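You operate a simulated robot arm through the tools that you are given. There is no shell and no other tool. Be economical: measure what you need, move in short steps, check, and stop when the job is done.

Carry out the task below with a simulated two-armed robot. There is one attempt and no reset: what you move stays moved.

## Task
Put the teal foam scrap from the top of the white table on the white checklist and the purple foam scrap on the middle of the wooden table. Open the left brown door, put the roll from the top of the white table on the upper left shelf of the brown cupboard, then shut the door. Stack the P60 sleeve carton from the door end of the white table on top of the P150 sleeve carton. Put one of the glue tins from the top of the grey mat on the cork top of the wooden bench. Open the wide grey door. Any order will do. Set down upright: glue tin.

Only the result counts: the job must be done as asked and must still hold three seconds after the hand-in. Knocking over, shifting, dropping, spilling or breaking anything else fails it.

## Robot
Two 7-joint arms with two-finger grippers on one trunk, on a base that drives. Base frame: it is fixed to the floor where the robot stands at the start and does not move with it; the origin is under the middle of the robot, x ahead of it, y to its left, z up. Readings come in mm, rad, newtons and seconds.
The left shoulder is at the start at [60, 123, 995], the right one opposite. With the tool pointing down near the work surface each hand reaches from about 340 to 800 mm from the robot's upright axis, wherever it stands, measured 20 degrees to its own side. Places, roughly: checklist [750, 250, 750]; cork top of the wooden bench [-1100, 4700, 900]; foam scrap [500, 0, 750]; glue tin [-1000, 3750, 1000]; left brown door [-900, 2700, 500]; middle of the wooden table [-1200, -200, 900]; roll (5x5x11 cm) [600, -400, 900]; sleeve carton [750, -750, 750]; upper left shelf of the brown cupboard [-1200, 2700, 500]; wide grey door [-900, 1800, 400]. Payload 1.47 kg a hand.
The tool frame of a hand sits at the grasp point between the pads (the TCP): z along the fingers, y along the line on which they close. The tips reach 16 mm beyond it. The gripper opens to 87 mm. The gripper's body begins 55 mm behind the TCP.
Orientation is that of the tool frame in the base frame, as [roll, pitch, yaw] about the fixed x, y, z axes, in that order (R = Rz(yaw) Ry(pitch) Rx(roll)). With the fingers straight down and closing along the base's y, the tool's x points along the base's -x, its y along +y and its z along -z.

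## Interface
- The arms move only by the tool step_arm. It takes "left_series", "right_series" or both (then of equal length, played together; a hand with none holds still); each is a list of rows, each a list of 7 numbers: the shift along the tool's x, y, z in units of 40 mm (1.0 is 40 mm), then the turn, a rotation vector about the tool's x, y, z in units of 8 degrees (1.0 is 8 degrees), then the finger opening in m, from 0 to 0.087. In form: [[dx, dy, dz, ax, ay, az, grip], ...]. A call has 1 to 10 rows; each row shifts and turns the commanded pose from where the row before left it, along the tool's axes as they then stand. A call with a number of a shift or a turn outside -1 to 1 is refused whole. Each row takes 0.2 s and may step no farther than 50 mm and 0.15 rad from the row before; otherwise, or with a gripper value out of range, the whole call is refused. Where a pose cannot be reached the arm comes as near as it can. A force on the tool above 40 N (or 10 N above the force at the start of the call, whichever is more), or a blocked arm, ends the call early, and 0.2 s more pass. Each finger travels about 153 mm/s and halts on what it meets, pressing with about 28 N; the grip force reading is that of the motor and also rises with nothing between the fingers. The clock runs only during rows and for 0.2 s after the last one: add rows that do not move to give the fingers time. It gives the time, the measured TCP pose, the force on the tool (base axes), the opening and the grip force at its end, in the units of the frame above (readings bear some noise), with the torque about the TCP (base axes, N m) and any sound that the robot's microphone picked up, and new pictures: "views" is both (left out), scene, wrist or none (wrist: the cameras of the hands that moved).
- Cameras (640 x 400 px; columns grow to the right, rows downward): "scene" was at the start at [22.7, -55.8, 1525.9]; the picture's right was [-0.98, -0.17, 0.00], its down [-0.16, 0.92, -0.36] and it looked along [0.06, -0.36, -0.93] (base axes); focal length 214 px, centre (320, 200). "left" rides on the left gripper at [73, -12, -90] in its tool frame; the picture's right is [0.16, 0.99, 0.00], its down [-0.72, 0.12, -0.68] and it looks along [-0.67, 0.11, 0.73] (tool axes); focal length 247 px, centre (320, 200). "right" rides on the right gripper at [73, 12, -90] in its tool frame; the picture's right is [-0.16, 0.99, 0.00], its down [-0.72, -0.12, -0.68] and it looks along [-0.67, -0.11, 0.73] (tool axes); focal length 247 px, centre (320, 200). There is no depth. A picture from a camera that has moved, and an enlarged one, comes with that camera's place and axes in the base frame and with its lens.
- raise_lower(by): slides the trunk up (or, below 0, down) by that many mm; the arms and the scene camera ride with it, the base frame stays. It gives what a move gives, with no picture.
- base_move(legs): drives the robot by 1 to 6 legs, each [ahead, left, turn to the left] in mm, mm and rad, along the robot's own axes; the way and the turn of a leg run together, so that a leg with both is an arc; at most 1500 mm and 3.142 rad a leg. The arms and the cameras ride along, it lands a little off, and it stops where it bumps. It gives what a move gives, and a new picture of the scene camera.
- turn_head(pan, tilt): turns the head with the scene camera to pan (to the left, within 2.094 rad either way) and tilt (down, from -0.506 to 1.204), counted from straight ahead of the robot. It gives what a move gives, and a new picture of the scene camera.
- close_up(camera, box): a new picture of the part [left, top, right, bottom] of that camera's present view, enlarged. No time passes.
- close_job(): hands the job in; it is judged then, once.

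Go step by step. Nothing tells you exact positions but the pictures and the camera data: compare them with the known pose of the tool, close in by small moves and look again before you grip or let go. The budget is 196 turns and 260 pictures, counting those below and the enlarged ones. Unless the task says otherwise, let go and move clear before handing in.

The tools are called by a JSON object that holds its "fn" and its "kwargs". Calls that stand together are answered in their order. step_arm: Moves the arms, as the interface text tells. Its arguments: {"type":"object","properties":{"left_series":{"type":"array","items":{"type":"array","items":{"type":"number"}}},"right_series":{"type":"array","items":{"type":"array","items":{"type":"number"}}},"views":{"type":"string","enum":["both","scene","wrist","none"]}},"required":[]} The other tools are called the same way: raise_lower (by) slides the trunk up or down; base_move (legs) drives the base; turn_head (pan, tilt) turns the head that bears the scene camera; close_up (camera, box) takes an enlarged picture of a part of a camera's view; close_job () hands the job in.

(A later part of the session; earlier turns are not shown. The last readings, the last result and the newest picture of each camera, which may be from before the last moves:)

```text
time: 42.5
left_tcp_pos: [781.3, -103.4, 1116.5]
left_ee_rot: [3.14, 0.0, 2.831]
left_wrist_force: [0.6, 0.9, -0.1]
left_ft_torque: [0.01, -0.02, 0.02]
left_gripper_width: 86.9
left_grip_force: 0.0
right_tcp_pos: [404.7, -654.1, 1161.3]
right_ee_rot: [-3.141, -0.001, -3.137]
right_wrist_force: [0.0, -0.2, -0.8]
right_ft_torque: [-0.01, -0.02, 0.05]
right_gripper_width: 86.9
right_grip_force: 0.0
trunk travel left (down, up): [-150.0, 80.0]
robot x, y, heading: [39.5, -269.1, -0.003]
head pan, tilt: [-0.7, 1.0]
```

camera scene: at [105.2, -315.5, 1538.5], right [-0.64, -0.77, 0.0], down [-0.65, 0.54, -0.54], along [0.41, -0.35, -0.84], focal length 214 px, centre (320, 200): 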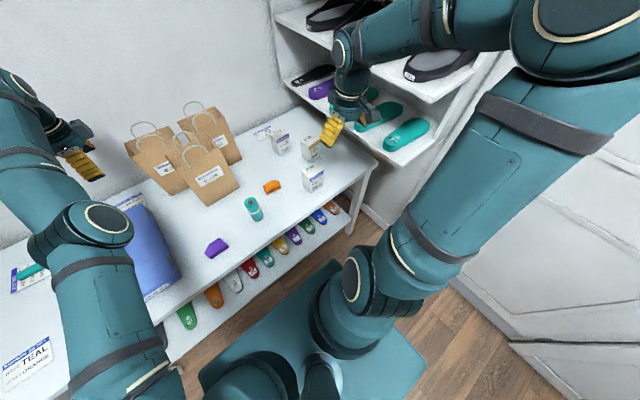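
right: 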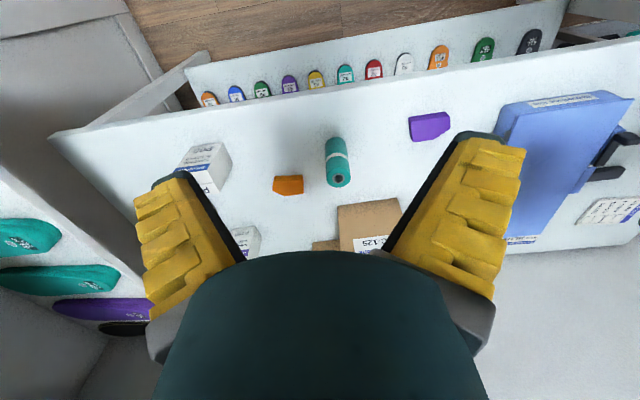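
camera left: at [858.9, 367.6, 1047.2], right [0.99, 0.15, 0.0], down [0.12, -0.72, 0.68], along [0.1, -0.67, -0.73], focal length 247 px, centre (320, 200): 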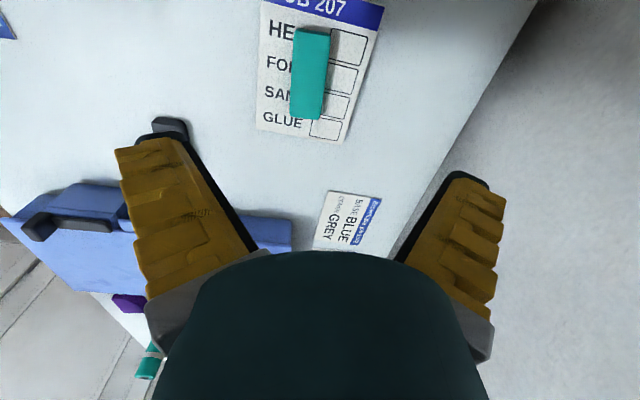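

P60 is the front carton at about (547, -649), footprint ~58 mm, height ~87; P150 is at about (812, -670). I move the right hand over P60 and retract the left hand.

{"fn": "step_arm", "kwargs": {"left_series": [[0.9, -0.29, 0, 0, 0, -0.37, 0.087], [0.9, -0.25, 0, 0, 0, -0.37, 0.087], [0.9, -0.2, 0, 0, 0, -0.37, 0.087], [0.9, -0.15, 0, 0, 0, -0.37, 0.087], [0.9, -0.1, 0, 0, 0, -0.37, 0.087], [0.9, 0, 0, 0, 0, -0.37, 0.087], [0, 0, 0, 0, 0, 0, 0.087]], "right_series": [[-0.6, 0.02, 0.7, 0, 0, 0, 0.087], [-0.6, 0.02, 0.7, 0, 0, 0, 0.087], [-0.6, 0.02, 0.7, 0, 0, 0, 0.087], [-0.6, 0.02, 0.7, 0, 0, 0, 0.087], [-0.6, 0.02, 0.7, 0, 0, 0, 0.087], [-0.55, 0.02, 0.7, 0, 0, 0, 0.087], [0, 0, 0, 0, 0, 0, 0.087]], "views": "both"}}

```text
time: 44.0
left_tcp_pos: [764.6, -106.7, 1174.0]
left_ee_rot: [-3.141, -0.001, 3.139]
left_wrist_force: [-0.6, -0.2, 0.1]
left_ft_torque: [-0.02, -0.02, -0.01]
left_gripper_width: 87.2
left_grip_force: 0.1
left hand out of reach, approached as far as the arm can: row 1, 2, 3, 4, 5, 6
right_tcp_pos: [548.5, -649.5, 994.2]
right_ee_rot: [-3.142, -0.001, -3.138]
right_wrist_force: [0.6, -0.6, 0.4]
right_ft_torque: [-0.05, -0.04, 0.02]
right_gripper_width: 87.0
right_grip_force: 0.0
trunk travel left (down, up): [-150.0, 80.0]
robot x, y, heading: [38.4, -271.8, -0.005]
head pan, tilt: [-0.7, 1.0]
camera scene: at [104.4, -315.5, 1538.6], right [-0.64, -0.77, 0.0], down [-0.64, 0.54, -0.54], along [0.41, -0.35, -0.84], focal length 214 px, centre (320, 200)
camera right: at [474.5, -638.3, 1082.5], right [0.16, 0.99, 0.0], down [0.72, -0.11, 0.68], along [0.67, -0.11, -0.73], focal length 247 px, centre (320, 200)
camera left: at [691.6, -119.5, 1263.5], right [-0.16, 0.99, 0.0], down [0.73, 0.12, 0.68], along [0.67, 0.11, -0.73], focal length 247 px, centre (320, 200)
```

scene: 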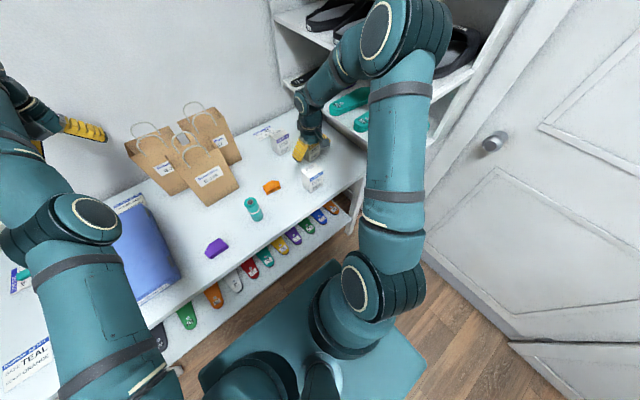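
right: 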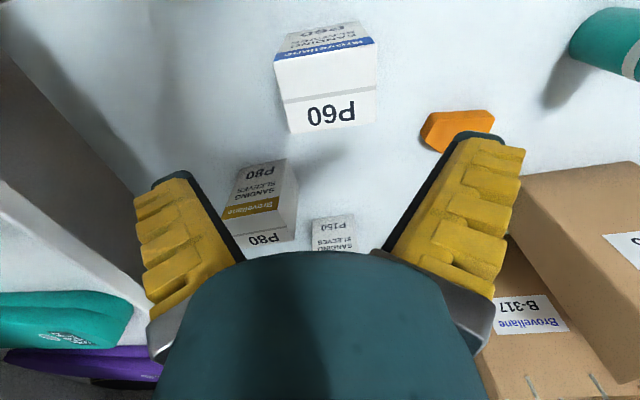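
left: 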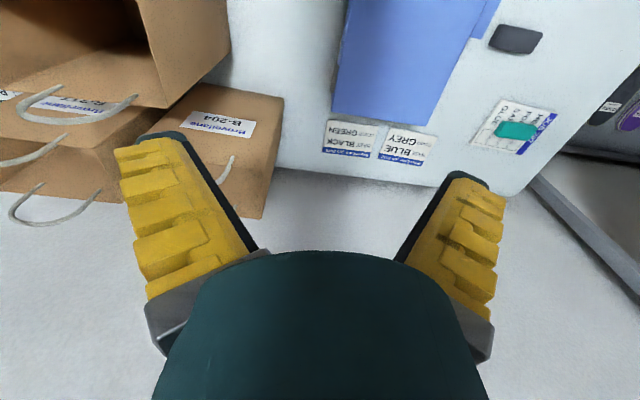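

P60 measures roughly 57 x 72 mm on top, centred near (546, -645). I lower to just above its top and check centring.

{"fn": "step_arm", "kwargs": {"right_series": [[0.05, 0.11, 0.7, 0, 0, 0, 0.087], [0, 0, 0.7, 0, 0, 0, 0.087], [0, 0, 0, 0, 0, 0, 0.087]], "views": "wrist"}}

{"fn": "close_up", "kwargs": {"camera": "scene", "box": [264, 125, 360, 185]}}

```text
time: 44.9
left_tcp_pos: [765.0, -108.6, 1173.8]
left_ee_rot: [-3.141, -0.001, 3.139]
left_wrist_force: [-0.2, 0.0, 0.0]
left_ft_torque: [0.0, 0.02, -0.02]
left_gripper_width: 86.8
left_grip_force: 0.1
right_tcp_pos: [544.5, -644.8, 936.9]
right_ee_rot: [-3.14, 0.002, -3.138]
right_wrist_force: [1.2, 0.5, -0.4]
right_ft_torque: [0.01, -0.04, 0.0]
right_gripper_width: 86.9
right_grip_force: 0.0
trunk travel left (down, up): [-150.0, 80.0]
robot x, y, heading: [37.1, -271.7, 0.003]
head pan, tilt: [-0.7, 1.0]
camera right: at [471.7, -633.7, 1026.1], right [0.16, 0.99, 0.0], down [0.72, -0.11, 0.68], along [0.67, -0.11, -0.73], focal length 247 px, centre (320, 200)
```

right: 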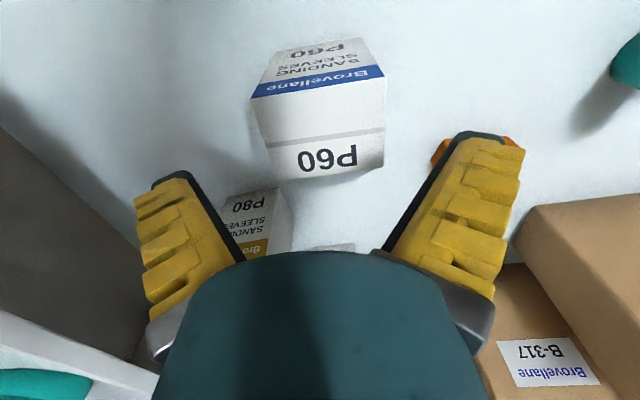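

```text
6.67 times, centred on (312, 155) of scene
camera zoom: at [104.8, -315.4, 1538.5], right [-0.64, -0.77, 0.0], down [-0.64, 0.54, -0.54], along [0.41, -0.35, -0.84], focal length 1430 px, centre (373, 500)
```

zoom: 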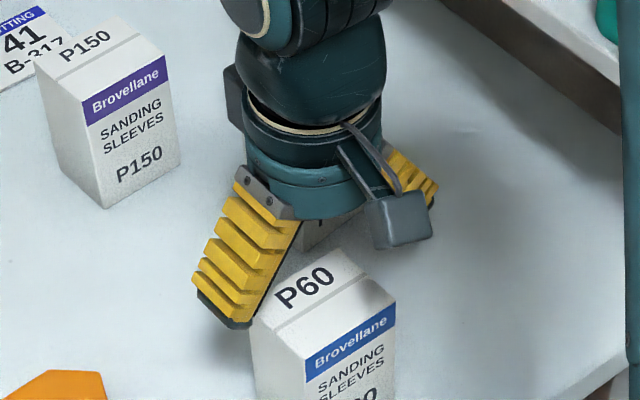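

Centre refined to (542, -642), top about z 895. I lower the open fingers around it, then close.

{"fn": "step_arm", "kwargs": {"right_series": [[0.05, 0.06, 0.5, 0, 0, 0, 0.087], [0, 0, 0.6, 0, 0, 0, 0.087], [0, 0, 0.6, 0, 0, 0, 0.087], [0, 0, 0, 0, 0, 0, 0.087]], "views": "wrist"}}

```text
time: 45.9
left_tcp_pos: [765.7, -107.6, 1175.1]
left_ee_rot: [-3.14, -0.001, 3.14]
left_wrist_force: [0.0, 0.1, 0.3]
left_ft_torque: [0.01, 0.0, -0.02]
left_gripper_width: 86.9
left_grip_force: 0.1
right_tcp_pos: [543.9, -642.3, 868.7]
right_ee_rot: [3.141, 0.003, -3.14]
right_wrist_force: [0.8, -1.8, 8.1]
right_ft_torque: [0.02, 0.07, 0.16]
right_gripper_width: 86.7
right_grip_force: 25.8
trunk travel left (down, up): [-150.0, 80.0]
robot x, y, heading: [41.2, -274.0, -0.001]
head pan, tilt: [-0.7, 1.0]
camera right: at [469.9, -630.0, 957.8], right [0.16, 0.99, 0.0], down [0.72, -0.11, 0.68], along [0.67, -0.11, -0.73], focal length 247 px, centre (320, 200)
```

right: 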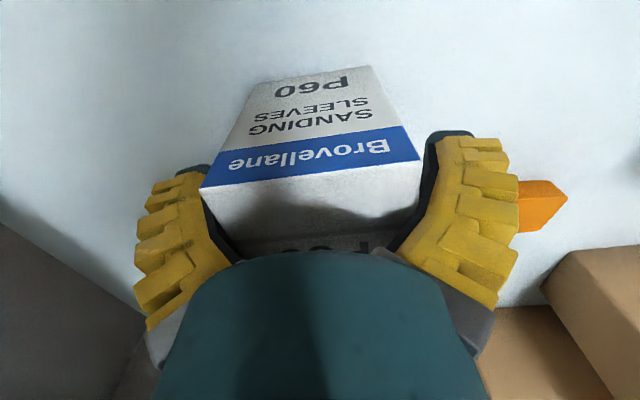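

The fingers straddle the box. I close them now.

{"fn": "step_arm", "kwargs": {"right_series": [[0, 0, 0, 0, 0, 0, 0.06], [0, 0, 0, 0, 0, 0, 0.03], [0, 0, 0, 0, 0, 0, 0.0], [0, 0, 0, 0, 0, 0, 0.0]], "views": "wrist"}}

```text
time: 46.9
left_tcp_pos: [765.3, -107.2, 1173.7]
left_ee_rot: [3.14, -0.002, 3.14]
left_wrist_force: [-0.9, -0.4, 1.1]
left_ft_torque: [0.0, -0.03, -0.02]
left_gripper_width: 86.9
left_grip_force: 0.1
right_tcp_pos: [542.5, -641.6, 867.9]
right_ee_rot: [-3.141, -0.001, -3.138]
right_wrist_force: [0.4, -0.4, 0.4]
right_ft_torque: [-0.04, -0.09, -0.01]
right_gripper_width: 84.3
right_grip_force: 28.2
trunk travel left (down, up): [-150.0, 80.0]
robot x, y, heading: [38.7, -269.6, -0.001]
head pan, tilt: [-0.7, 1.0]
camera right: at [469.8, -629.9, 957.5], right [0.16, 0.99, 0.0], down [0.72, -0.11, 0.68], along [0.67, -0.11, -0.73], focal length 247 px, centre (320, 200)
```

right: 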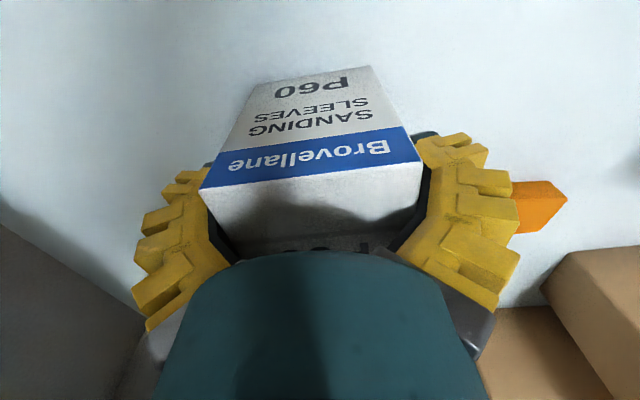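

The carton is nearly as wide as the gripper (84 mm), too tight for a clean release. I let go, rise, and will regrip it across its narrow side.

{"fn": "step_arm", "kwargs": {"right_series": [[0, 0, 0, 0, 0, 0, 0.087], [0, 0, 0, 0, 0, 0, 0.087], [0, 0, -0.4, 0, 0, 0, 0.087], [0, 0, -0.6, 0, 0, 0, 0.087], [0, 0, -1, 0, 0, 0, 0.087], [0, 0, -1, 0, 0, 0, 0.087], [0, 0, 0, 0, 0, 0, 0.087]], "views": "wrist"}}

```text
time: 48.5
left_tcp_pos: [766.7, -107.7, 1172.8]
left_ee_rot: [-3.141, -0.003, 3.14]
left_wrist_force: [-0.3, -0.2, -1.0]
left_ft_torque: [0.0, -0.01, 0.01]
left_gripper_width: 86.9
left_grip_force: 0.0
right_tcp_pos: [541.7, -643.2, 989.8]
right_ee_rot: [3.141, -0.001, -3.14]
right_wrist_force: [0.0, -0.3, 0.3]
right_ft_torque: [0.0, 0.02, -0.04]
right_gripper_width: 87.3
right_grip_force: 0.1
trunk travel left (down, up): [-150.0, 80.0]
robot x, y, heading: [38.8, -270.7, -0.0]
head pan, tilt: [-0.7, 1.0]
camera right: at [469.8, -631.4, 1078.0], right [0.16, 0.99, 0.0], down [0.72, -0.11, 0.68], along [0.67, -0.11, -0.73], focal length 247 px, centre (320, 200)
```

right: 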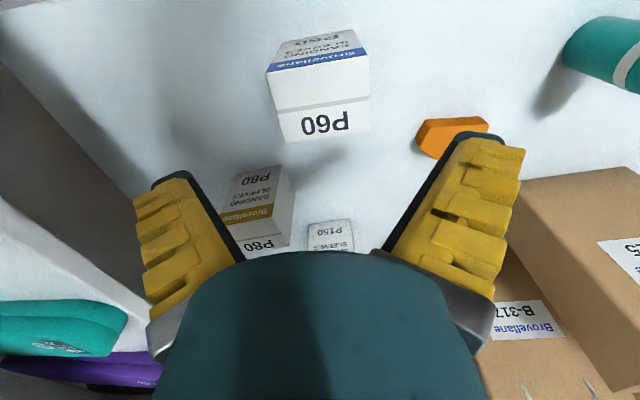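

Released cleanly. I rotate the right hand 90° and re-centre above the carton.

{"fn": "step_arm", "kwargs": {"right_series": [[0, 0, 0, 0, 0, -1, 0.087], [0, 0, 0, 0, 0, -1, 0.087], [0, 0, 0, 0, 0, -1, 0.087], [0, 0, 0, 0, 0, -1, 0.087], [0, 0, 0, 0, 0, -1, 0.087], [0, 0, 0, 0, 0, -1, 0.087], [0, 0, 0, 0, 0, -1, 0.087], [0, 0, 0, 0, 0, -1, 0.087], [0, 0, 0, 0, 0, -1, 0.087], [0, 0, 0, 0, 0, -1, 0.087]], "views": "none"}}

{"fn": "step_arm", "kwargs": {"right_series": [[0, 0, 0, 0, 0, -1, 0.087], [0, 0, 0, 0, 0, -0.25, 0.087], [0, 0, 0.6, 0, 0, 0, 0.087], [0, 0, 0.6, 0, 0, 0, 0.087], [0, 0, 0, 0, 0, 0, 0.087]], "views": "both"}}

```text
time: 50.6
left_tcp_pos: [765.5, -107.2, 1174.3]
left_ee_rot: [3.142, -0.003, 3.139]
left_wrist_force: [-0.6, -0.4, 0.4]
left_ft_torque: [0.02, 0.0, 0.01]
left_gripper_width: 86.8
left_grip_force: 0.0
right_tcp_pos: [543.6, -641.5, 989.8]
right_ee_rot: [-3.141, 0.0, -1.74]
right_wrist_force: [0.5, -0.7, -0.4]
right_ft_torque: [-0.01, 0.01, 0.01]
right_gripper_width: 86.8
right_grip_force: 0.1
trunk travel left (down, up): [-150.0, 80.0]
robot x, y, heading: [36.8, -273.3, 0.003]
head pan, tilt: [-0.7, 1.0]
```

```text
time: 51.9
left_tcp_pos: [764.2, -108.0, 1174.0]
left_ee_rot: [-3.142, -0.002, 3.141]
left_wrist_force: [0.3, -0.2, 0.3]
left_ft_torque: [-0.01, -0.03, 0.02]
left_gripper_width: 87.1
left_grip_force: 0.1
right_tcp_pos: [543.5, -641.6, 940.9]
right_ee_rot: [-3.142, 0.0, -1.568]
right_wrist_force: [-0.3, 0.3, -0.7]
right_ft_torque: [-0.01, -0.02, 0.01]
right_gripper_width: 86.9
right_grip_force: 0.0
trunk travel left (down, up): [-150.0, 80.0]
robot x, y, heading: [41.2, -269.5, 0.001]
head pan, tilt: [-0.7, 1.0]
camera scene: at [104.9, -315.5, 1538.5], right [-0.64, -0.77, 0.0], down [-0.64, 0.54, -0.54], along [0.41, -0.35, -0.84], focal length 214 px, centre (320, 200)
camera right: at [532.2, -713.5, 1029.9], right [-0.99, 0.16, 0.0], down [0.11, 0.72, 0.68], along [0.11, 0.67, -0.73], focal length 247 px, centre (320, 200)
```

scene: 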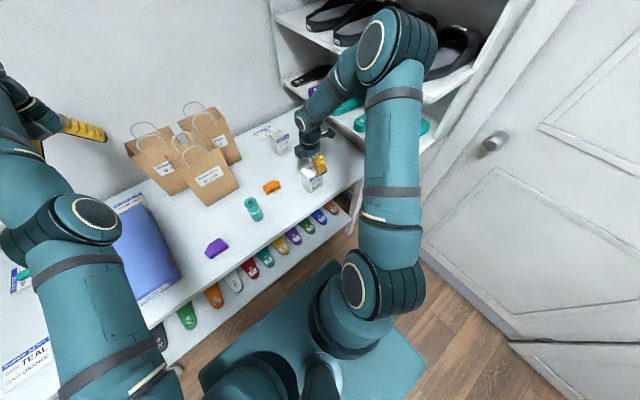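
right: 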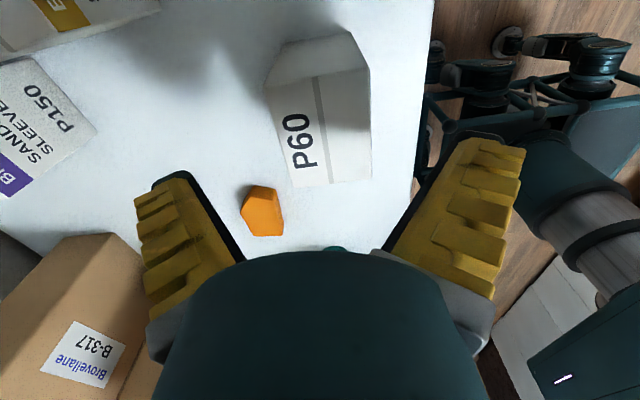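

Well centred with good margins. I lower and grip across the narrow side, then lift.

{"fn": "step_arm", "kwargs": {"right_series": [[0, 0, 0.7, 0, 0, 0, 0.087], [0, 0, 0.7, 0, 0, 0, 0.087], [0, 0, 0.5, 0, 0, 0, 0.087], [0, 0, 0, 0, 0, 0, 0.05], [0, 0, 0, 0, 0, 0, 0.02], [0, 0, 0, 0, 0, 0, 0.0], [0, 0, 0, 0, 0, 0, 0.0]], "views": "wrist"}}

```text
time: 53.5
left_tcp_pos: [765.8, -107.7, 1173.8]
left_ee_rot: [-3.141, -0.002, 3.139]
left_wrist_force: [0.0, 0.6, 0.2]
left_ft_torque: [-0.02, 0.0, -0.01]
left_gripper_width: 87.2
left_grip_force: 0.0
right_tcp_pos: [543.9, -641.3, 865.1]
right_ee_rot: [-3.141, 0.001, -1.569]
right_wrist_force: [-0.3, -0.3, 0.3]
right_ft_torque: [0.01, -0.02, 0.0]
right_gripper_width: 59.1
right_grip_force: 28.4
trunk travel left (down, up): [-150.0, 80.0]
robot x, y, heading: [40.7, -266.6, -0.0]
head pan, tilt: [-0.7, 1.0]
camera right: at [531.7, -713.5, 953.9], right [-0.99, 0.16, 0.0], down [0.11, 0.72, 0.68], along [0.11, 0.67, -0.73], focal length 247 px, centre (320, 200)
```

right: 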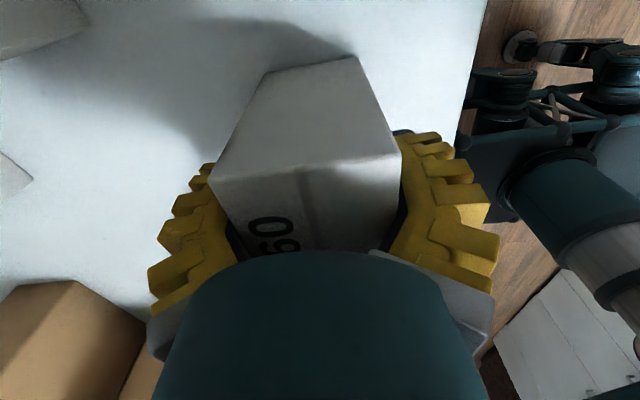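

The carton is gripped at 59 mm. I lift it and at the same time raise and pull back the left hand.

{"fn": "step_arm", "kwargs": {"right_series": [[0, 0, -0.6, 0, 0, 0, 0], [0, 0, -1, 0, 0, 0, 0], [0, 0, -1, 0, 0, 0, 0], [0, 0, -1, 0, 0, 0, 0], [0, 0, 0, 0, 0, 0, 0], [0, 0, 0, 0, 0, 0, 0]], "left_series": [[0.8, 0, -0.5, 0, 0, 0, 0.087], [0.8, 0, -0.5, 0, 0, 0, 0.087], [0.8, 0, -0.5, 0, 0, 0, 0.087], [0.8, 0, -0.5, 0, 0, 0, 0.087], [0.8, 0, -0.5, 0, 0, 0, 0.087], [0, 0, 0, 0, 0, 0, 0.087]], "views": "scene"}}

```text
time: 54.9
left_tcp_pos: [691.0, -114.1, 1307.1]
left_ee_rot: [-3.141, -0.004, 3.14]
left_wrist_force: [1.0, 0.0, 0.7]
left_ft_torque: [0.05, 0.06, 0.0]
left_gripper_width: 87.2
left_grip_force: 0.0
left hand out of reach, approached as far as the arm can: row 1, 2, 3, 4
right_tcp_pos: [546.0, -642.0, 1007.2]
right_ee_rot: [3.137, 0.0, -1.568]
right_wrist_force: [-0.3, 0.8, -2.3]
right_ft_torque: [0.01, 0.06, -0.01]
right_gripper_width: 58.9
right_grip_force: 27.0
trunk travel left (down, up): [-150.0, 80.0]
robot x, y, heading: [40.8, -267.0, 0.002]
head pan, tilt: [-0.7, 1.0]
camera scene: at [108.5, -316.7, 1538.2], right [-0.64, -0.77, 0.0], down [-0.65, 0.54, -0.54], along [0.41, -0.35, -0.84], focal length 214 px, centre (320, 200)
```

scene: 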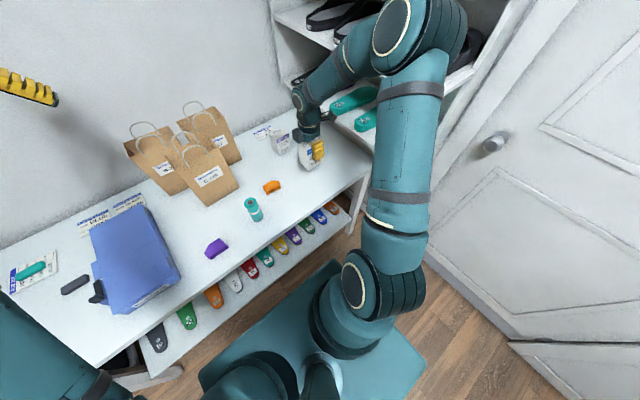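

The carton is lifted and the left hand is high. I drive closer for the stacking.

{"fn": "base_move", "kwargs": {"legs": [[65, -60, 0]]}}

{"fn": "close_up", "kwargs": {"camera": "scene", "box": [224, 100, 352, 180]}}

```text
time: 56.1
left_tcp_pos: [753.3, -174.2, 1307.3]
left_ee_rot: [-3.142, 0.0, 3.138]
left_wrist_force: [0.6, 0.1, -0.6]
left_ft_torque: [0.01, 0.02, 0.0]
left_gripper_width: 86.8
left_grip_force: 0.1
right_tcp_pos: [608.6, -702.2, 1007.4]
right_ee_rot: [-3.141, 0.0, -1.57]
right_wrist_force: [0.9, 0.3, -2.2]
right_ft_torque: [0.05, 0.05, 0.0]
right_gripper_width: 58.5
right_grip_force: 28.5
trunk travel left (down, up): [-150.0, 80.0]
robot x, y, heading: [104.1, -330.7, 0.001]
head pan, tilt: [-0.7, 1.0]
camera scene: at [170.0, -376.4, 1538.5], right [-0.64, -0.77, 0.0], down [-0.64, 0.54, -0.54], along [0.41, -0.35, -0.84], focal length 214 px, centre (320, 200)
```

scene: 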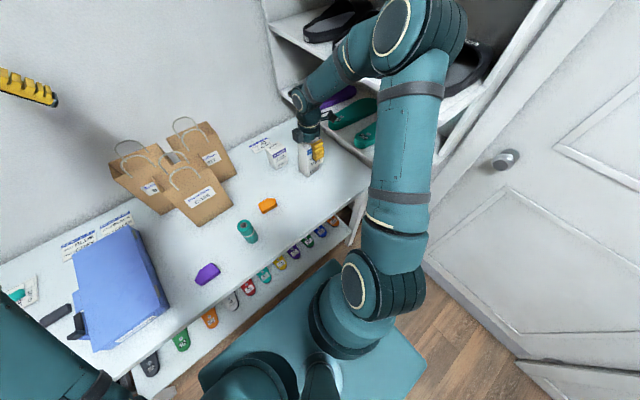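

```text
5.00 times, centred on (288, 140) of scene
camera zoom: at [170.0, -376.4, 1538.5], right [-0.64, -0.77, 0.0], down [-0.64, 0.54, -0.54], along [0.41, -0.35, -0.84], focal length 1072 px, centre (480, 500)
```

zoom: 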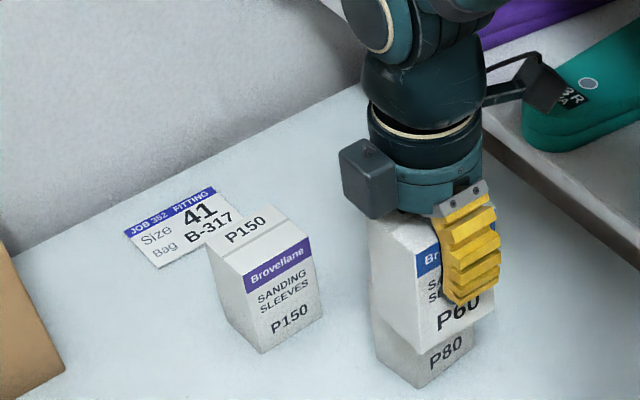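

P150 is around (808–814, -660 to -671). I move the held carton closer and check with the wrist camera.

{"fn": "step_arm", "kwargs": {"right_series": [[-0.26, -0.8, 0, 0, 0, 0, 0], [-0.26, -0.8, 0, 0, 0, 0, 0], [-0.26, -0.8, 0, 0, 0, 0, 0], [-0.26, -0.8, 0, 0, 0, 0, 0], [0, 0, 0, 0, 0, 0, 0], [0, 0, 0, 0, 0, 0, 0]], "views": "both"}}

{"fn": "close_up", "kwargs": {"camera": "scene", "box": [224, 100, 352, 180]}}

```text
time: 57.5
left_tcp_pos: [754.0, -172.8, 1308.8]
left_ee_rot: [3.142, -0.001, 3.138]
left_wrist_force: [0.4, -0.3, -0.4]
left_ft_torque: [-0.01, 0.0, 0.04]
left_gripper_width: 86.8
left_grip_force: 0.0
right_tcp_pos: [735.0, -660.3, 1007.2]
right_ee_rot: [3.141, 0.0, -1.569]
right_wrist_force: [0.1, 0.0, -1.5]
right_ft_torque: [0.01, 0.03, 0.0]
right_gripper_width: 58.7
right_grip_force: 27.9
trunk travel left (down, up): [-150.0, 80.0]
robot x, y, heading: [103.0, -332.0, 0.009]
head pan, tilt: [-0.7, 1.0]
camera scene: at [170.0, -375.7, 1538.5], right [-0.64, -0.77, 0.0], down [-0.64, 0.54, -0.54], along [0.41, -0.35, -0.84], focal length 214 px, centre (320, 200)
camera right: at [724.0, -731.7, 1096.4], right [-0.99, 0.16, 0.0], down [0.12, 0.72, 0.68], along [0.11, 0.67, -0.73], focal length 247 px, centre (320, 200)
```

scene: 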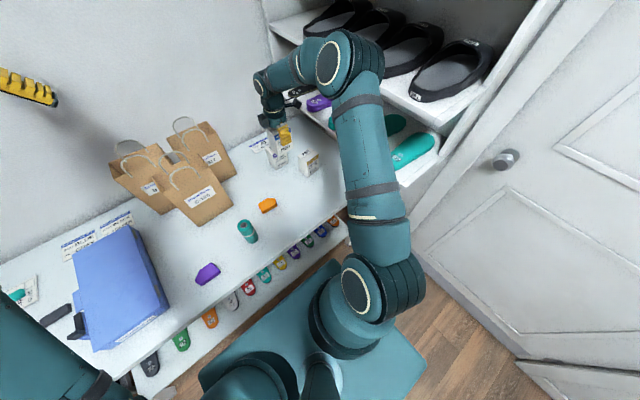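
right: 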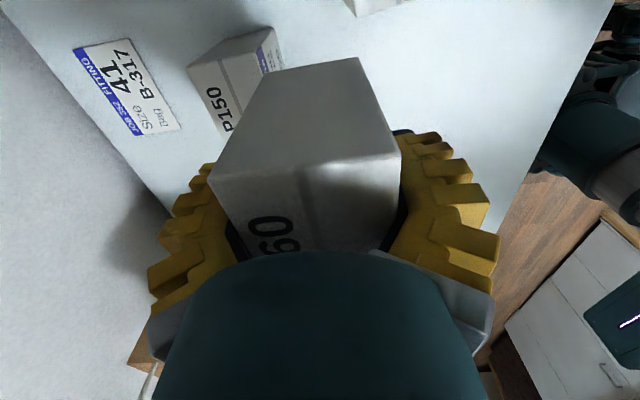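

```text
5.00 times, centred on (288, 140) of scene
camera zoom: at [170.0, -375.7, 1538.5], right [-0.64, -0.77, 0.0], down [-0.64, 0.54, -0.54], along [0.41, -0.35, -0.84], focal length 1072 px, centre (480, 500)
```

zoom: 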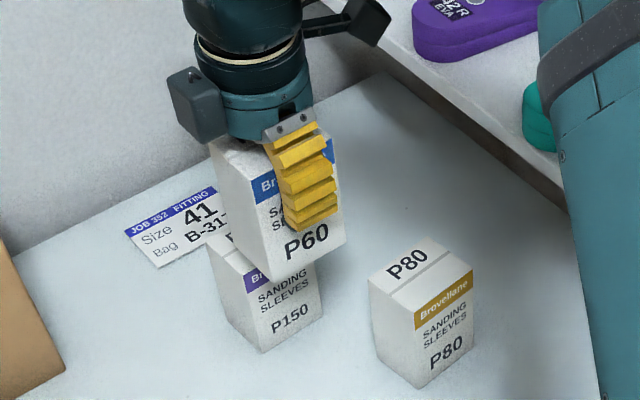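

By the wrist view P150's top spans x 772–832 with its near edge at y -696, so I place the hand at about (804, -665), then check.

{"fn": "step_arm", "kwargs": {"right_series": [[0.04, -0.6, 0, 0, 0, 0, 0], [0.04, -0.6, 0, 0, 0, 0, 0], [0.04, -0.52, 0, 0, 0, 0, 0], [0, 0, 0.4, 0, 0, 0, 0], [0, 0, 0.3, 0, 0, 0, 0], [0, 0, 0, 0, 0, 0, 0]], "views": "wrist"}}

{"fn": "close_up", "kwargs": {"camera": "scene", "box": [216, 95, 312, 185]}}

```text
time: 58.9
left_tcp_pos: [753.1, -172.2, 1308.9]
left_ee_rot: [-3.141, 0.0, 3.139]
left_wrist_force: [-0.2, -1.1, 0.3]
left_ft_torque: [-0.01, -0.02, -0.02]
left_gripper_width: 87.1
left_grip_force: 0.0
right_tcp_pos: [804.3, -664.7, 979.6]
right_ee_rot: [3.14, 0.002, -1.569]
right_wrist_force: [-0.4, -0.3, -1.2]
right_ft_torque: [0.02, 0.0, -0.01]
right_gripper_width: 58.2
right_grip_force: 27.6
trunk travel left (down, up): [-150.0, 80.0]
robot x, y, heading: [101.4, -332.1, 0.001]
head pan, tilt: [-0.7, 1.0]
camera right: at [793.2, -736.9, 1068.3], right [-0.99, 0.16, 0.0], down [0.11, 0.72, 0.68], along [0.11, 0.67, -0.73], focal length 247 px, centre (320, 200)
```

right: 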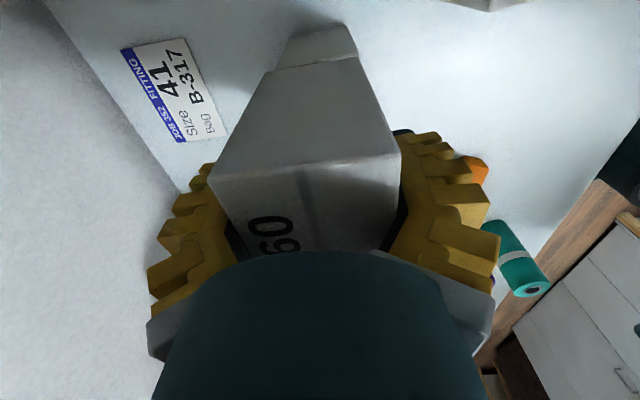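

```text
4.44 times, centred on (264, 140) of scene
camera zoom: at [169.2, -375.7, 1538.5], right [-0.64, -0.77, 0.0], down [-0.64, 0.54, -0.54], along [0.41, -0.35, -0.84], focal length 953 px, centre (569, 467)
```

zoom: 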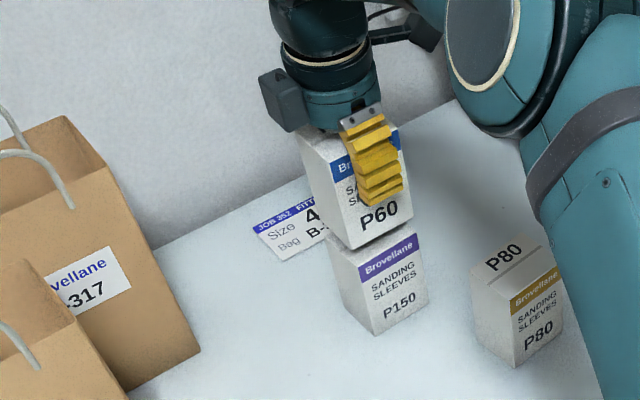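

Aligned well over P150. I lower until contact.

{"fn": "step_arm", "kwargs": {"right_series": [[0, 0, 0.3, 0, 0, 0, 0], [0, 0, 0.15, 0, 0, 0, 0], [0, 0, 0, 0, 0, 0, 0]], "views": "none"}}

{"fn": "close_up", "kwargs": {"camera": "scene", "box": [232, 110, 312, 180]}}

```text
time: 59.7
left_tcp_pos: [751.2, -171.2, 1308.6]
left_ee_rot: [3.14, 0.0, 3.138]
left_wrist_force: [0.2, -0.8, 0.3]
left_ft_torque: [-0.02, -0.02, 0.01]
left_gripper_width: 86.8
left_grip_force: 0.0
right_tcp_pos: [805.2, -663.9, 965.0]
right_ee_rot: [-3.137, -0.002, -1.569]
right_wrist_force: [1.4, -1.5, 14.2]
right_ft_torque: [0.08, 0.13, -0.02]
right_gripper_width: 58.6
right_grip_force: 27.9
trunk travel left (down, up): [-150.0, 80.0]
robot x, y, heading: [99.1, -330.1, 0.003]
head pan, tilt: [-0.7, 1.0]
```

```text
5.71 times, centred on (272, 145) of scene
camera zoom: at [168.0, -375.2, 1538.7], right [-0.64, -0.77, 0.0], down [-0.64, 0.54, -0.54], along [0.41, -0.35, -0.84], focal length 1226 px, centre (594, 514)
```

zoom: 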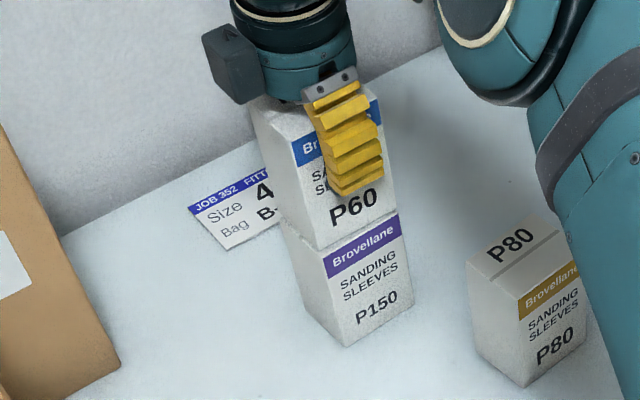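

Contact with 14 N and the cartons look flush. I open the fingers gently and rise.

{"fn": "step_arm", "kwargs": {"right_series": [[0, 0, -0.03, 0, 0, 0, 0.058], [0, 0, 0, 0, 0, 0, 0.065], [0, 0, 0, 0, 0, 0, 0.075], [0, 0, 0, 0, 0, 0, 0.085], [0, 0, -0.5, 0, 0, 0, 0.085], [0, 0, -0.8, 0, 0, 0, 0.085], [0, 0, -1, 0, 0, 0, 0.085], [0, 0, -1, 0, 0, 0, 0.085], [0, 0, 0, 0, 0, 0, 0.085]], "views": "both"}}

```text
time: 61.7
left_tcp_pos: [752.9, -174.3, 1308.4]
left_ee_rot: [3.141, -0.001, 3.139]
left_wrist_force: [-0.3, 0.1, 0.8]
left_ft_torque: [-0.03, 0.02, 0.0]
left_gripper_width: 87.1
left_grip_force: 0.1
right_tcp_pos: [804.2, -665.5, 1091.9]
right_ee_rot: [3.14, 0.0, -1.569]
right_wrist_force: [0.4, -0.7, 0.2]
right_ft_torque: [0.0, 0.01, -0.02]
right_gripper_width: 85.3
right_grip_force: 0.1
trunk travel left (down, up): [-150.0, 80.0]
robot x, y, heading: [97.4, -329.0, 0.001]
head pan, tilt: [-0.7, 1.0]
camera scene: at [169.6, -375.9, 1538.4], right [-0.64, -0.77, 0.0], down [-0.64, 0.54, -0.54], along [0.41, -0.35, -0.84], focal length 214 px, centre (320, 200)
camera right: at [792.8, -737.7, 1181.6], right [-0.99, 0.16, 0.0], down [0.12, 0.72, 0.68], along [0.11, 0.67, -0.73], focal length 247 px, centre (320, 200)
```

scene: 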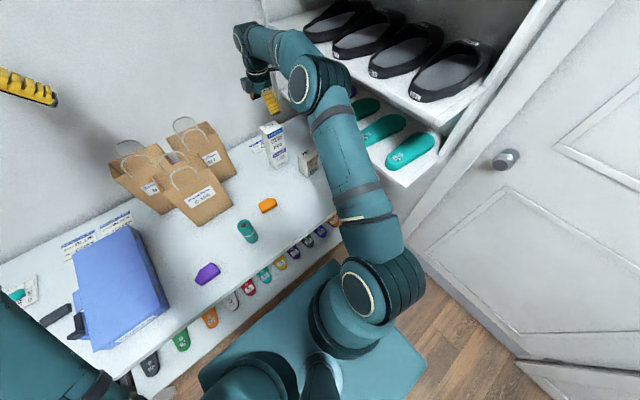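
right: 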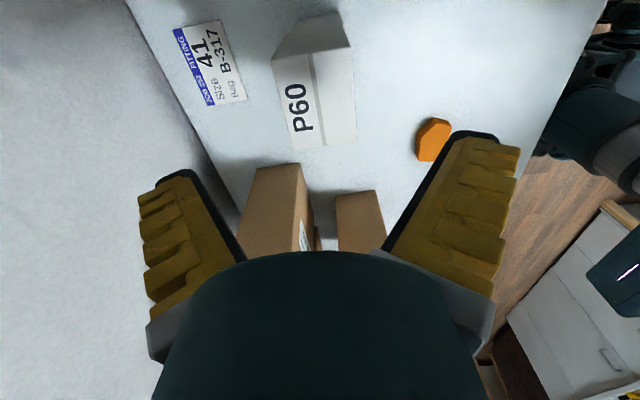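

Stack done. Now the base backs off a little; the left hand will take the purple scrap and the right hand the roll.

{"fn": "base_move", "kwargs": {"legs": [[-60, 40, 0]]}}

{"fn": "step_arm", "kwargs": {"left_series": [[0.5, -0.2, 0.8, 0, 0, 0, 0.087], [0.5, -0.2, 0.8, 0, 0, 0, 0.087], [0.5, -0.2, 0.8, 0, 0, 0, 0.087], [0.5, -0.2, 0.8, 0, 0, 0, 0.087], [0.5, -0.2, 0.8, 0, 0, 0, 0.087], [0.3, 0, 0.9, 0, 0, 0, 0.087], [0.3, 0, 0.9, 0, 0, 0, 0.087], [0.3, 0, 0.9, 0, 0, 0, 0.087], [0.0, 0, 0.9, 0, 0, 0, 0.087]], "right_series": [[0, 0.5, -0.5, 0, 0, 1, 0.085], [0, 0.5, -0.5, 0, 0, 1, 0.085], [0, 0.5, 0, 0, 0, 1, 0.085], [0, 0.5, 0, 0, 0, 1, 0.085], [0, 0, 0, 0, 0, 1, 0.085], [0, 0, 0, 0, 0, 1, 0.085], [0, 0, 0, 0, 0, 1, 0.085], [0, 0, 0, 0, 0, 1, 0.085], [0, 0, 0, 0, 0, 1, 0.085]], "views": "both"}}

```text
time: 62.7
left_tcp_pos: [691.9, -133.6, 1309.6]
left_ee_rot: [-3.14, 0.001, 3.138]
left_wrist_force: [0.5, 0.3, 0.9]
left_ft_torque: [-0.01, -0.03, -0.01]
left_gripper_width: 87.1
left_grip_force: 0.1
right_tcp_pos: [743.1, -626.7, 1092.3]
right_ee_rot: [-3.141, 0.001, -1.569]
right_wrist_force: [-0.3, -0.6, 0.9]
right_ft_torque: [-0.02, 0.01, -0.04]
right_gripper_width: 85.4
right_grip_force: 0.3
trunk travel left (down, up): [-150.0, 80.0]
robot x, y, heading: [42.6, -292.8, -0.0]
head pan, tilt: [-0.7, 1.0]
camera scene: at [107.9, -335.5, 1538.6], right [-0.64, -0.77, 0.0], down [-0.64, 0.54, -0.54], along [0.41, -0.35, -0.84], focal length 214 px, centre (320, 200)
```

scene: 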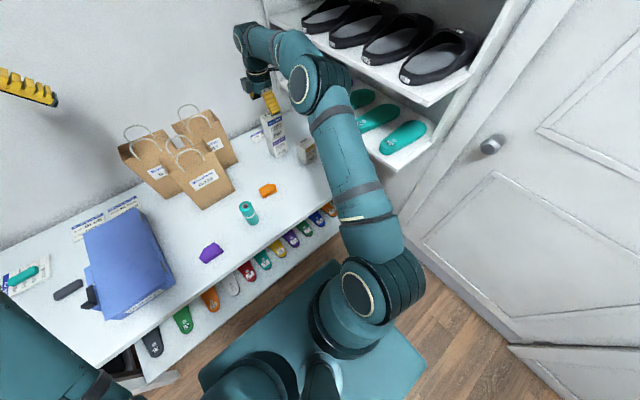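

```text
time: 64.7
left_tcp_pos: [557.4, -171.8, 1003.2]
left_ee_rot: [-3.141, 0.0, 3.137]
left_wrist_force: [0.6, 0.5, 0.2]
left_ft_torque: [0.0, 0.02, 0.02]
left_gripper_width: 87.0
left_grip_force: 0.0
right_tcp_pos: [668.3, -610.6, 1132.5]
right_ee_rot: [-3.141, 0.0, -2.83]
right_wrist_force: [0.2, 1.1, -0.1]
right_ft_torque: [0.02, 0.01, 0.02]
right_gripper_width: 85.6
right_grip_force: 0.1
trunk travel left (down, up): [-150.0, 80.0]
robot x, y, heading: [40.3, -292.7, -0.002]
head pan, tilt: [-0.7, 1.0]
camera scene: at [110.1, -336.3, 1538.4], right [-0.64, -0.77, 0.0], down [-0.64, 0.54, -0.54], along [0.41, -0.35, -0.84], focal length 214 px, centre (320, 200)
camera right: at [594.9, -621.0, 1221.4], right [-0.15, 0.99, 0.0], down [0.72, 0.11, 0.68], along [0.67, 0.1, -0.73], focal length 247 px, centre (320, 200)
camera left: at [483.8, -184.7, 1092.1], right [-0.15, 0.99, 0.0], down [0.72, 0.11, 0.68], along [0.67, 0.1, -0.73], focal length 247 px, centre (320, 200)
```

scene: 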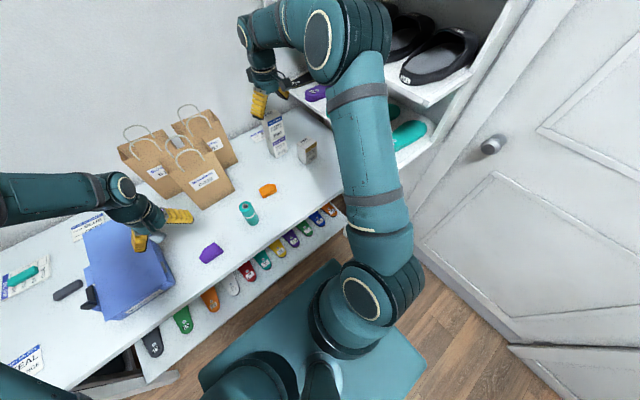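
right: 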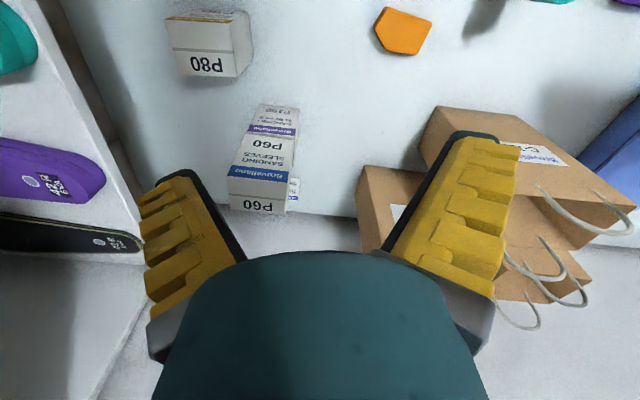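
left: 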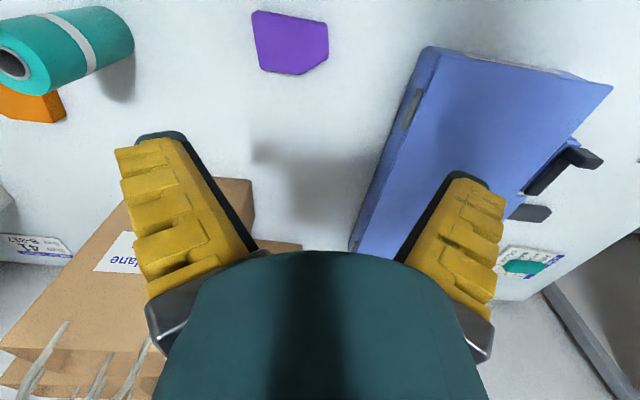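

Purple scrap centre is about (540, -206), short side along x. I rotate the left hand (camera away from the blue box) and approach.

{"fn": "step_arm", "kwargs": {"left_series": [[0, -0.2, 0, 0, 0, -1, 0.087], [0, -0.2, 0, 0, 0, -1, 0.087], [0, -0.2, 0, 0, 0, -1, 0.087], [0, -0.2, 0, 0, 0, -1, 0.087], [0, 0, 0, 0, 0, -1, 0.087], [0, 0, 0, 0, 0, -1, 0.087], [0, 0, 0, 0, 0, -1, 0.087], [0, 0, 0, 0, 0, -1, 0.087], [0, 0, 0, 0, 0, -1, 0.087], [0, 0, 0, 0, 0, -1, 0.087]], "views": "none"}}

{"fn": "step_arm", "kwargs": {"left_series": [[0, 0, 0.6, 0, 0, -1, 0.087], [0, 0, 0.6, 0, 0, -0.25, 0.087], [0, 0, 0.6, 0, 0, 0, 0.087], [0, 0, 0.6, 0, 0, 0, 0.087], [0, 0, 0, 0, 0, 0, 0.087]], "views": "wrist"}}

```text
time: 66.9
left_tcp_pos: [563.0, -204.9, 1005.2]
left_ee_rot: [3.141, -0.001, -1.748]
left_wrist_force: [0.0, 0.7, 0.8]
left_ft_torque: [-0.02, 0.03, -0.01]
left_gripper_width: 87.0
left_grip_force: 0.1
right_tcp_pos: [668.0, -609.9, 1134.2]
right_ee_rot: [-3.141, 0.002, -2.827]
right_wrist_force: [0.5, 0.5, 0.6]
right_ft_torque: [-0.02, -0.02, -0.01]
right_gripper_width: 85.5
right_grip_force: 0.4
trunk travel left (down, up): [-150.0, 80.0]
robot x, y, heading: [47.6, -289.9, -0.001]
head pan, tilt: [-0.7, 1.0]
```

```text
time: 68.1
left_tcp_pos: [563.2, -204.5, 909.0]
left_ee_rot: [3.141, 0.001, -1.574]
left_wrist_force: [-0.2, 1.0, 0.1]
left_ft_torque: [-0.02, -0.04, -0.03]
left_gripper_width: 86.9
left_grip_force: 0.1
right_tcp_pos: [666.1, -610.1, 1134.6]
right_ee_rot: [-3.141, 0.0, -2.824]
right_wrist_force: [-0.5, -0.4, 0.7]
right_ft_torque: [0.01, -0.04, 0.02]
right_gripper_width: 85.7
right_grip_force: 0.0
trunk travel left (down, up): [-150.0, 80.0]
robot x, y, heading: [41.9, -289.9, 0.001]
head pan, tilt: [-0.7, 1.0]
camera left: at [574.2, -278.1, 998.1], right [-0.99, -0.15, 0.0], down [-0.11, 0.72, 0.68], along [-0.11, 0.67, -0.73], focal length 247 px, centre (320, 200)
```

left: 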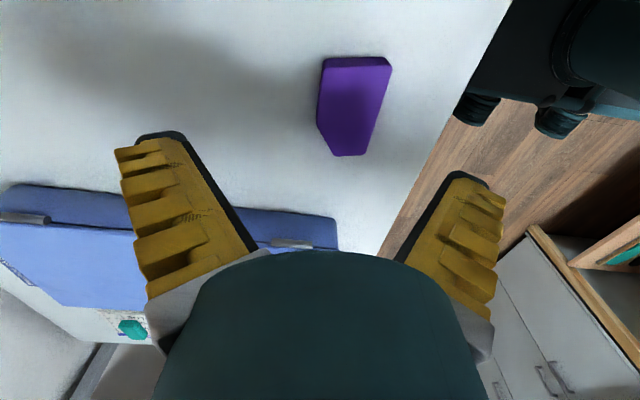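

Centre at (538, -203). I shift 25 mm nearer, lower, grip and lift.

{"fn": "step_arm", "kwargs": {"left_series": [[0, 0.63, 0.5, 0, 0, 0, 0.087], [0, 0, 0.8, 0, 0, 0, 0.087], [0, 0, 0.7, 0, 0, 0, 0.087], [0, 0, 0.3, 0, 0, 0, 0.087], [0, 0, 0, 0, 0, 0, 0.05], [0, 0, 0, 0, 0, 0, 0.02], [0, 0, 0, 0, 0, 0, 0.0], [0, 0, 0, 0, 0, 0, 0.0]], "views": "wrist"}}

```text
time: 69.9
left_tcp_pos: [537.3, -203.7, 818.0]
left_ee_rot: [-3.141, -0.001, -1.574]
left_wrist_force: [0.1, -1.0, 0.8]
left_ft_torque: [0.02, -0.05, -0.02]
left_gripper_width: 40.7
left_grip_force: 27.9
right_tcp_pos: [666.6, -609.8, 1133.1]
right_ee_rot: [-3.141, 0.001, -2.827]
right_wrist_force: [0.2, 0.2, -0.4]
right_ft_torque: [0.05, 0.0, 0.03]
right_gripper_width: 85.4
right_grip_force: 0.3
trunk travel left (down, up): [-150.0, 80.0]
robot x, y, heading: [44.7, -287.0, -0.002]
head pan, tilt: [-0.7, 1.0]
camera left: at [548.5, -277.9, 906.7], right [-0.99, -0.15, 0.0], down [-0.11, 0.72, 0.68], along [-0.11, 0.67, -0.73], focal length 247 px, centre (320, 200)
```

left: 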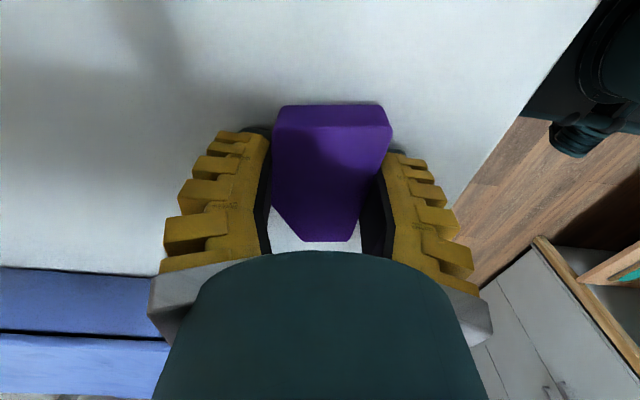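

The purple scrap is held. I lift it, and turn the right hand to a forward-slanted attitude for the roll.

{"fn": "step_arm", "kwargs": {"left_series": [[0, 0, -0.8, 0, 0, 0, 0], [0, 0, -1, 0, 0, 0, 0], [0, 0, -1, 0, 0, 0, 0], [0, 0, -1, 0, 0, 0, 0], [0, 0, -1, 0, 0, 0, 0], [0, 0, 0, 0, 0, 0, 0], [0, 0, 0, 0, 0, 0, 0], [0, 0, 0, 0, 0, 0, 0], [0, 0, 0, 0, 0, 0, 0], [0, 0, 0, 0, 0, 0, 0]], "right_series": [[0, 0, 0, 0, 0, 0.75, 0.087], [0, 0, 0, 0, 0, 0.75, 0.087], [0, 0, 0, 0, 0, 0.75, 0.087], [0, 0, 0, 0, -1, 0, 0.087], [0, 0, 0, 0, -1, 0, 0.087], [0, 0, 0, 0, -1, 0, 0.087], [0, 0, 0, 0, -1, 0, 0.087], [0, 0, 0, 0, -1, 0, 0.087], [0, 0, 0, 0, -1, 0, 0.087], [0, 0, 0, 0, -1, 0, 0.087]], "views": "none"}}

{"fn": "base_move", "kwargs": {"legs": [[-110, 0, 0]]}}

```text
time: 72.1
left_tcp_pos: [537.1, -203.6, 1010.0]
left_ee_rot: [-3.14, 0.0, -1.575]
left_wrist_force: [0.3, -0.6, 0.1]
left_ft_torque: [0.02, 0.04, 0.01]
left_gripper_width: 40.3
left_grip_force: 28.5
right_tcp_pos: [666.4, -610.6, 1131.8]
right_ee_rot: [3.142, 0.979, -3.14]
right_wrist_force: [0.2, -0.8, -1.0]
right_ft_torque: [0.0, 0.04, -0.02]
right_gripper_width: 86.9
right_grip_force: 0.0
trunk travel left (down, up): [-150.0, 80.0]
robot x, y, heading: [41.0, -293.8, -0.0]
head pan, tilt: [-0.7, 1.0]
```

```text
time: 73.3
left_tcp_pos: [429.0, -204.6, 1008.6]
left_ee_rot: [3.142, 0.0, -1.577]
left_wrist_force: [-1.2, 0.3, -0.2]
left_ft_torque: [0.04, -0.02, -0.02]
left_gripper_width: 40.6
left_grip_force: 28.5
right_tcp_pos: [557.2, -611.4, 1132.8]
right_ee_rot: [-3.141, 0.978, -3.141]
right_wrist_force: [-1.6, -0.2, 0.7]
right_ft_torque: [0.0, 0.02, 0.0]
right_gripper_width: 87.0
right_grip_force: 0.0
trunk travel left (down, up): [-150.0, 80.0]
robot x, y, heading: [-68.9, -291.8, -0.001]
head pan, tilt: [-0.7, 1.0]
camera scene: at [-0.5, -336.2, 1538.6], right [-0.64, -0.76, 0.0], down [-0.64, 0.54, -0.54], along [0.41, -0.35, -0.84], focal length 214 px, centre (320, 200)
```

scene: 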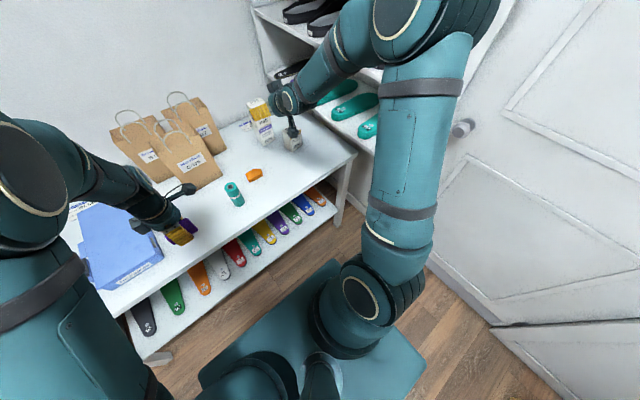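

Now I bring the right hand down behind the roll and look.

{"fn": "step_arm", "kwargs": {"right_series": [[0.8, 0.81, 0.167, 0, 0, 0, 0.087], [0.8, 0.81, 0.167, 0, 0, 0, 0.087], [0.8, 0.81, 0.167, 0, 0, 0, 0.087], [0.8, 0.81, 0.167, 0, 0, 0, 0.087], [0.8, 0.81, 0.167, 0, 0, 0, 0.087], [0.8, 0.81, 0.167, 0, 0, 0, 0.087], [0.8, 0.81, 0.167, 0, 0, 0, 0.087], [0, 0, 0, 0, 0, 0, 0.087]], "views": "both"}}

```text
time: 75.1
left_tcp_pos: [429.6, -205.1, 1008.1]
left_ee_rot: [3.142, 0.0, -1.575]
left_wrist_force: [0.5, 1.2, -0.4]
left_ft_torque: [0.03, 0.0, 0.03]
left_gripper_width: 40.4
left_grip_force: 27.8
right_tcp_pos: [472.1, -383.1, 921.6]
right_ee_rot: [3.14, 0.977, 3.139]
right_wrist_force: [-0.3, 0.3, 0.9]
right_ft_torque: [0.0, -0.03, 0.05]
right_gripper_width: 87.0
right_grip_force: 0.1
trunk travel left (down, up): [-150.0, 80.0]
robot x, y, heading: [-67.8, -290.1, -0.002]
head pan, tilt: [-0.7, 1.0]
camera scene: at [0.5, -337.0, 1538.5], right [-0.64, -0.76, 0.0], down [-0.64, 0.54, -0.54], along [0.41, -0.35, -0.84], focal length 214 px, centre (320, 200)
camera right: at [356.1, -370.7, 910.5], right [0.09, 0.99, 0.13], down [-0.16, -0.12, 0.98], along [0.98, -0.11, 0.15], focal length 247 px, centre (320, 200)
```

scene: 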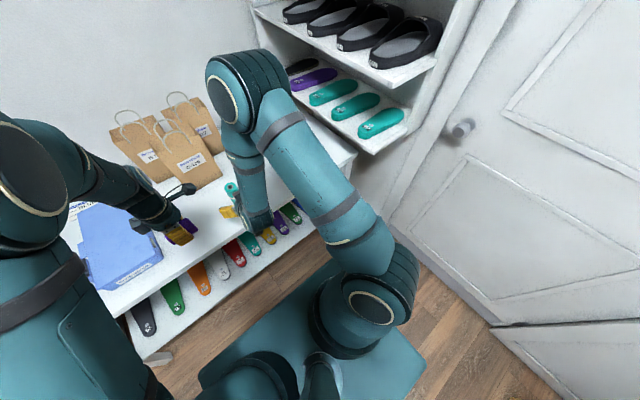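
right: 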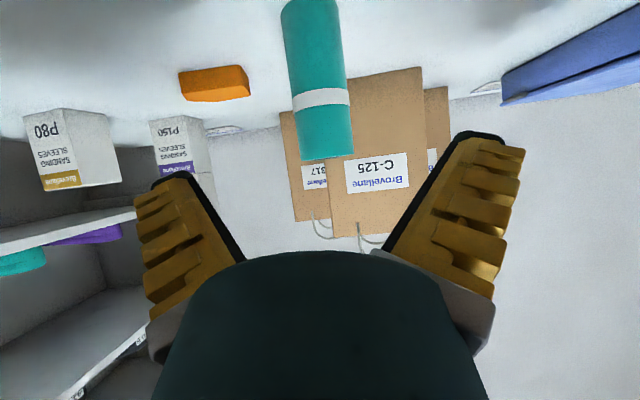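

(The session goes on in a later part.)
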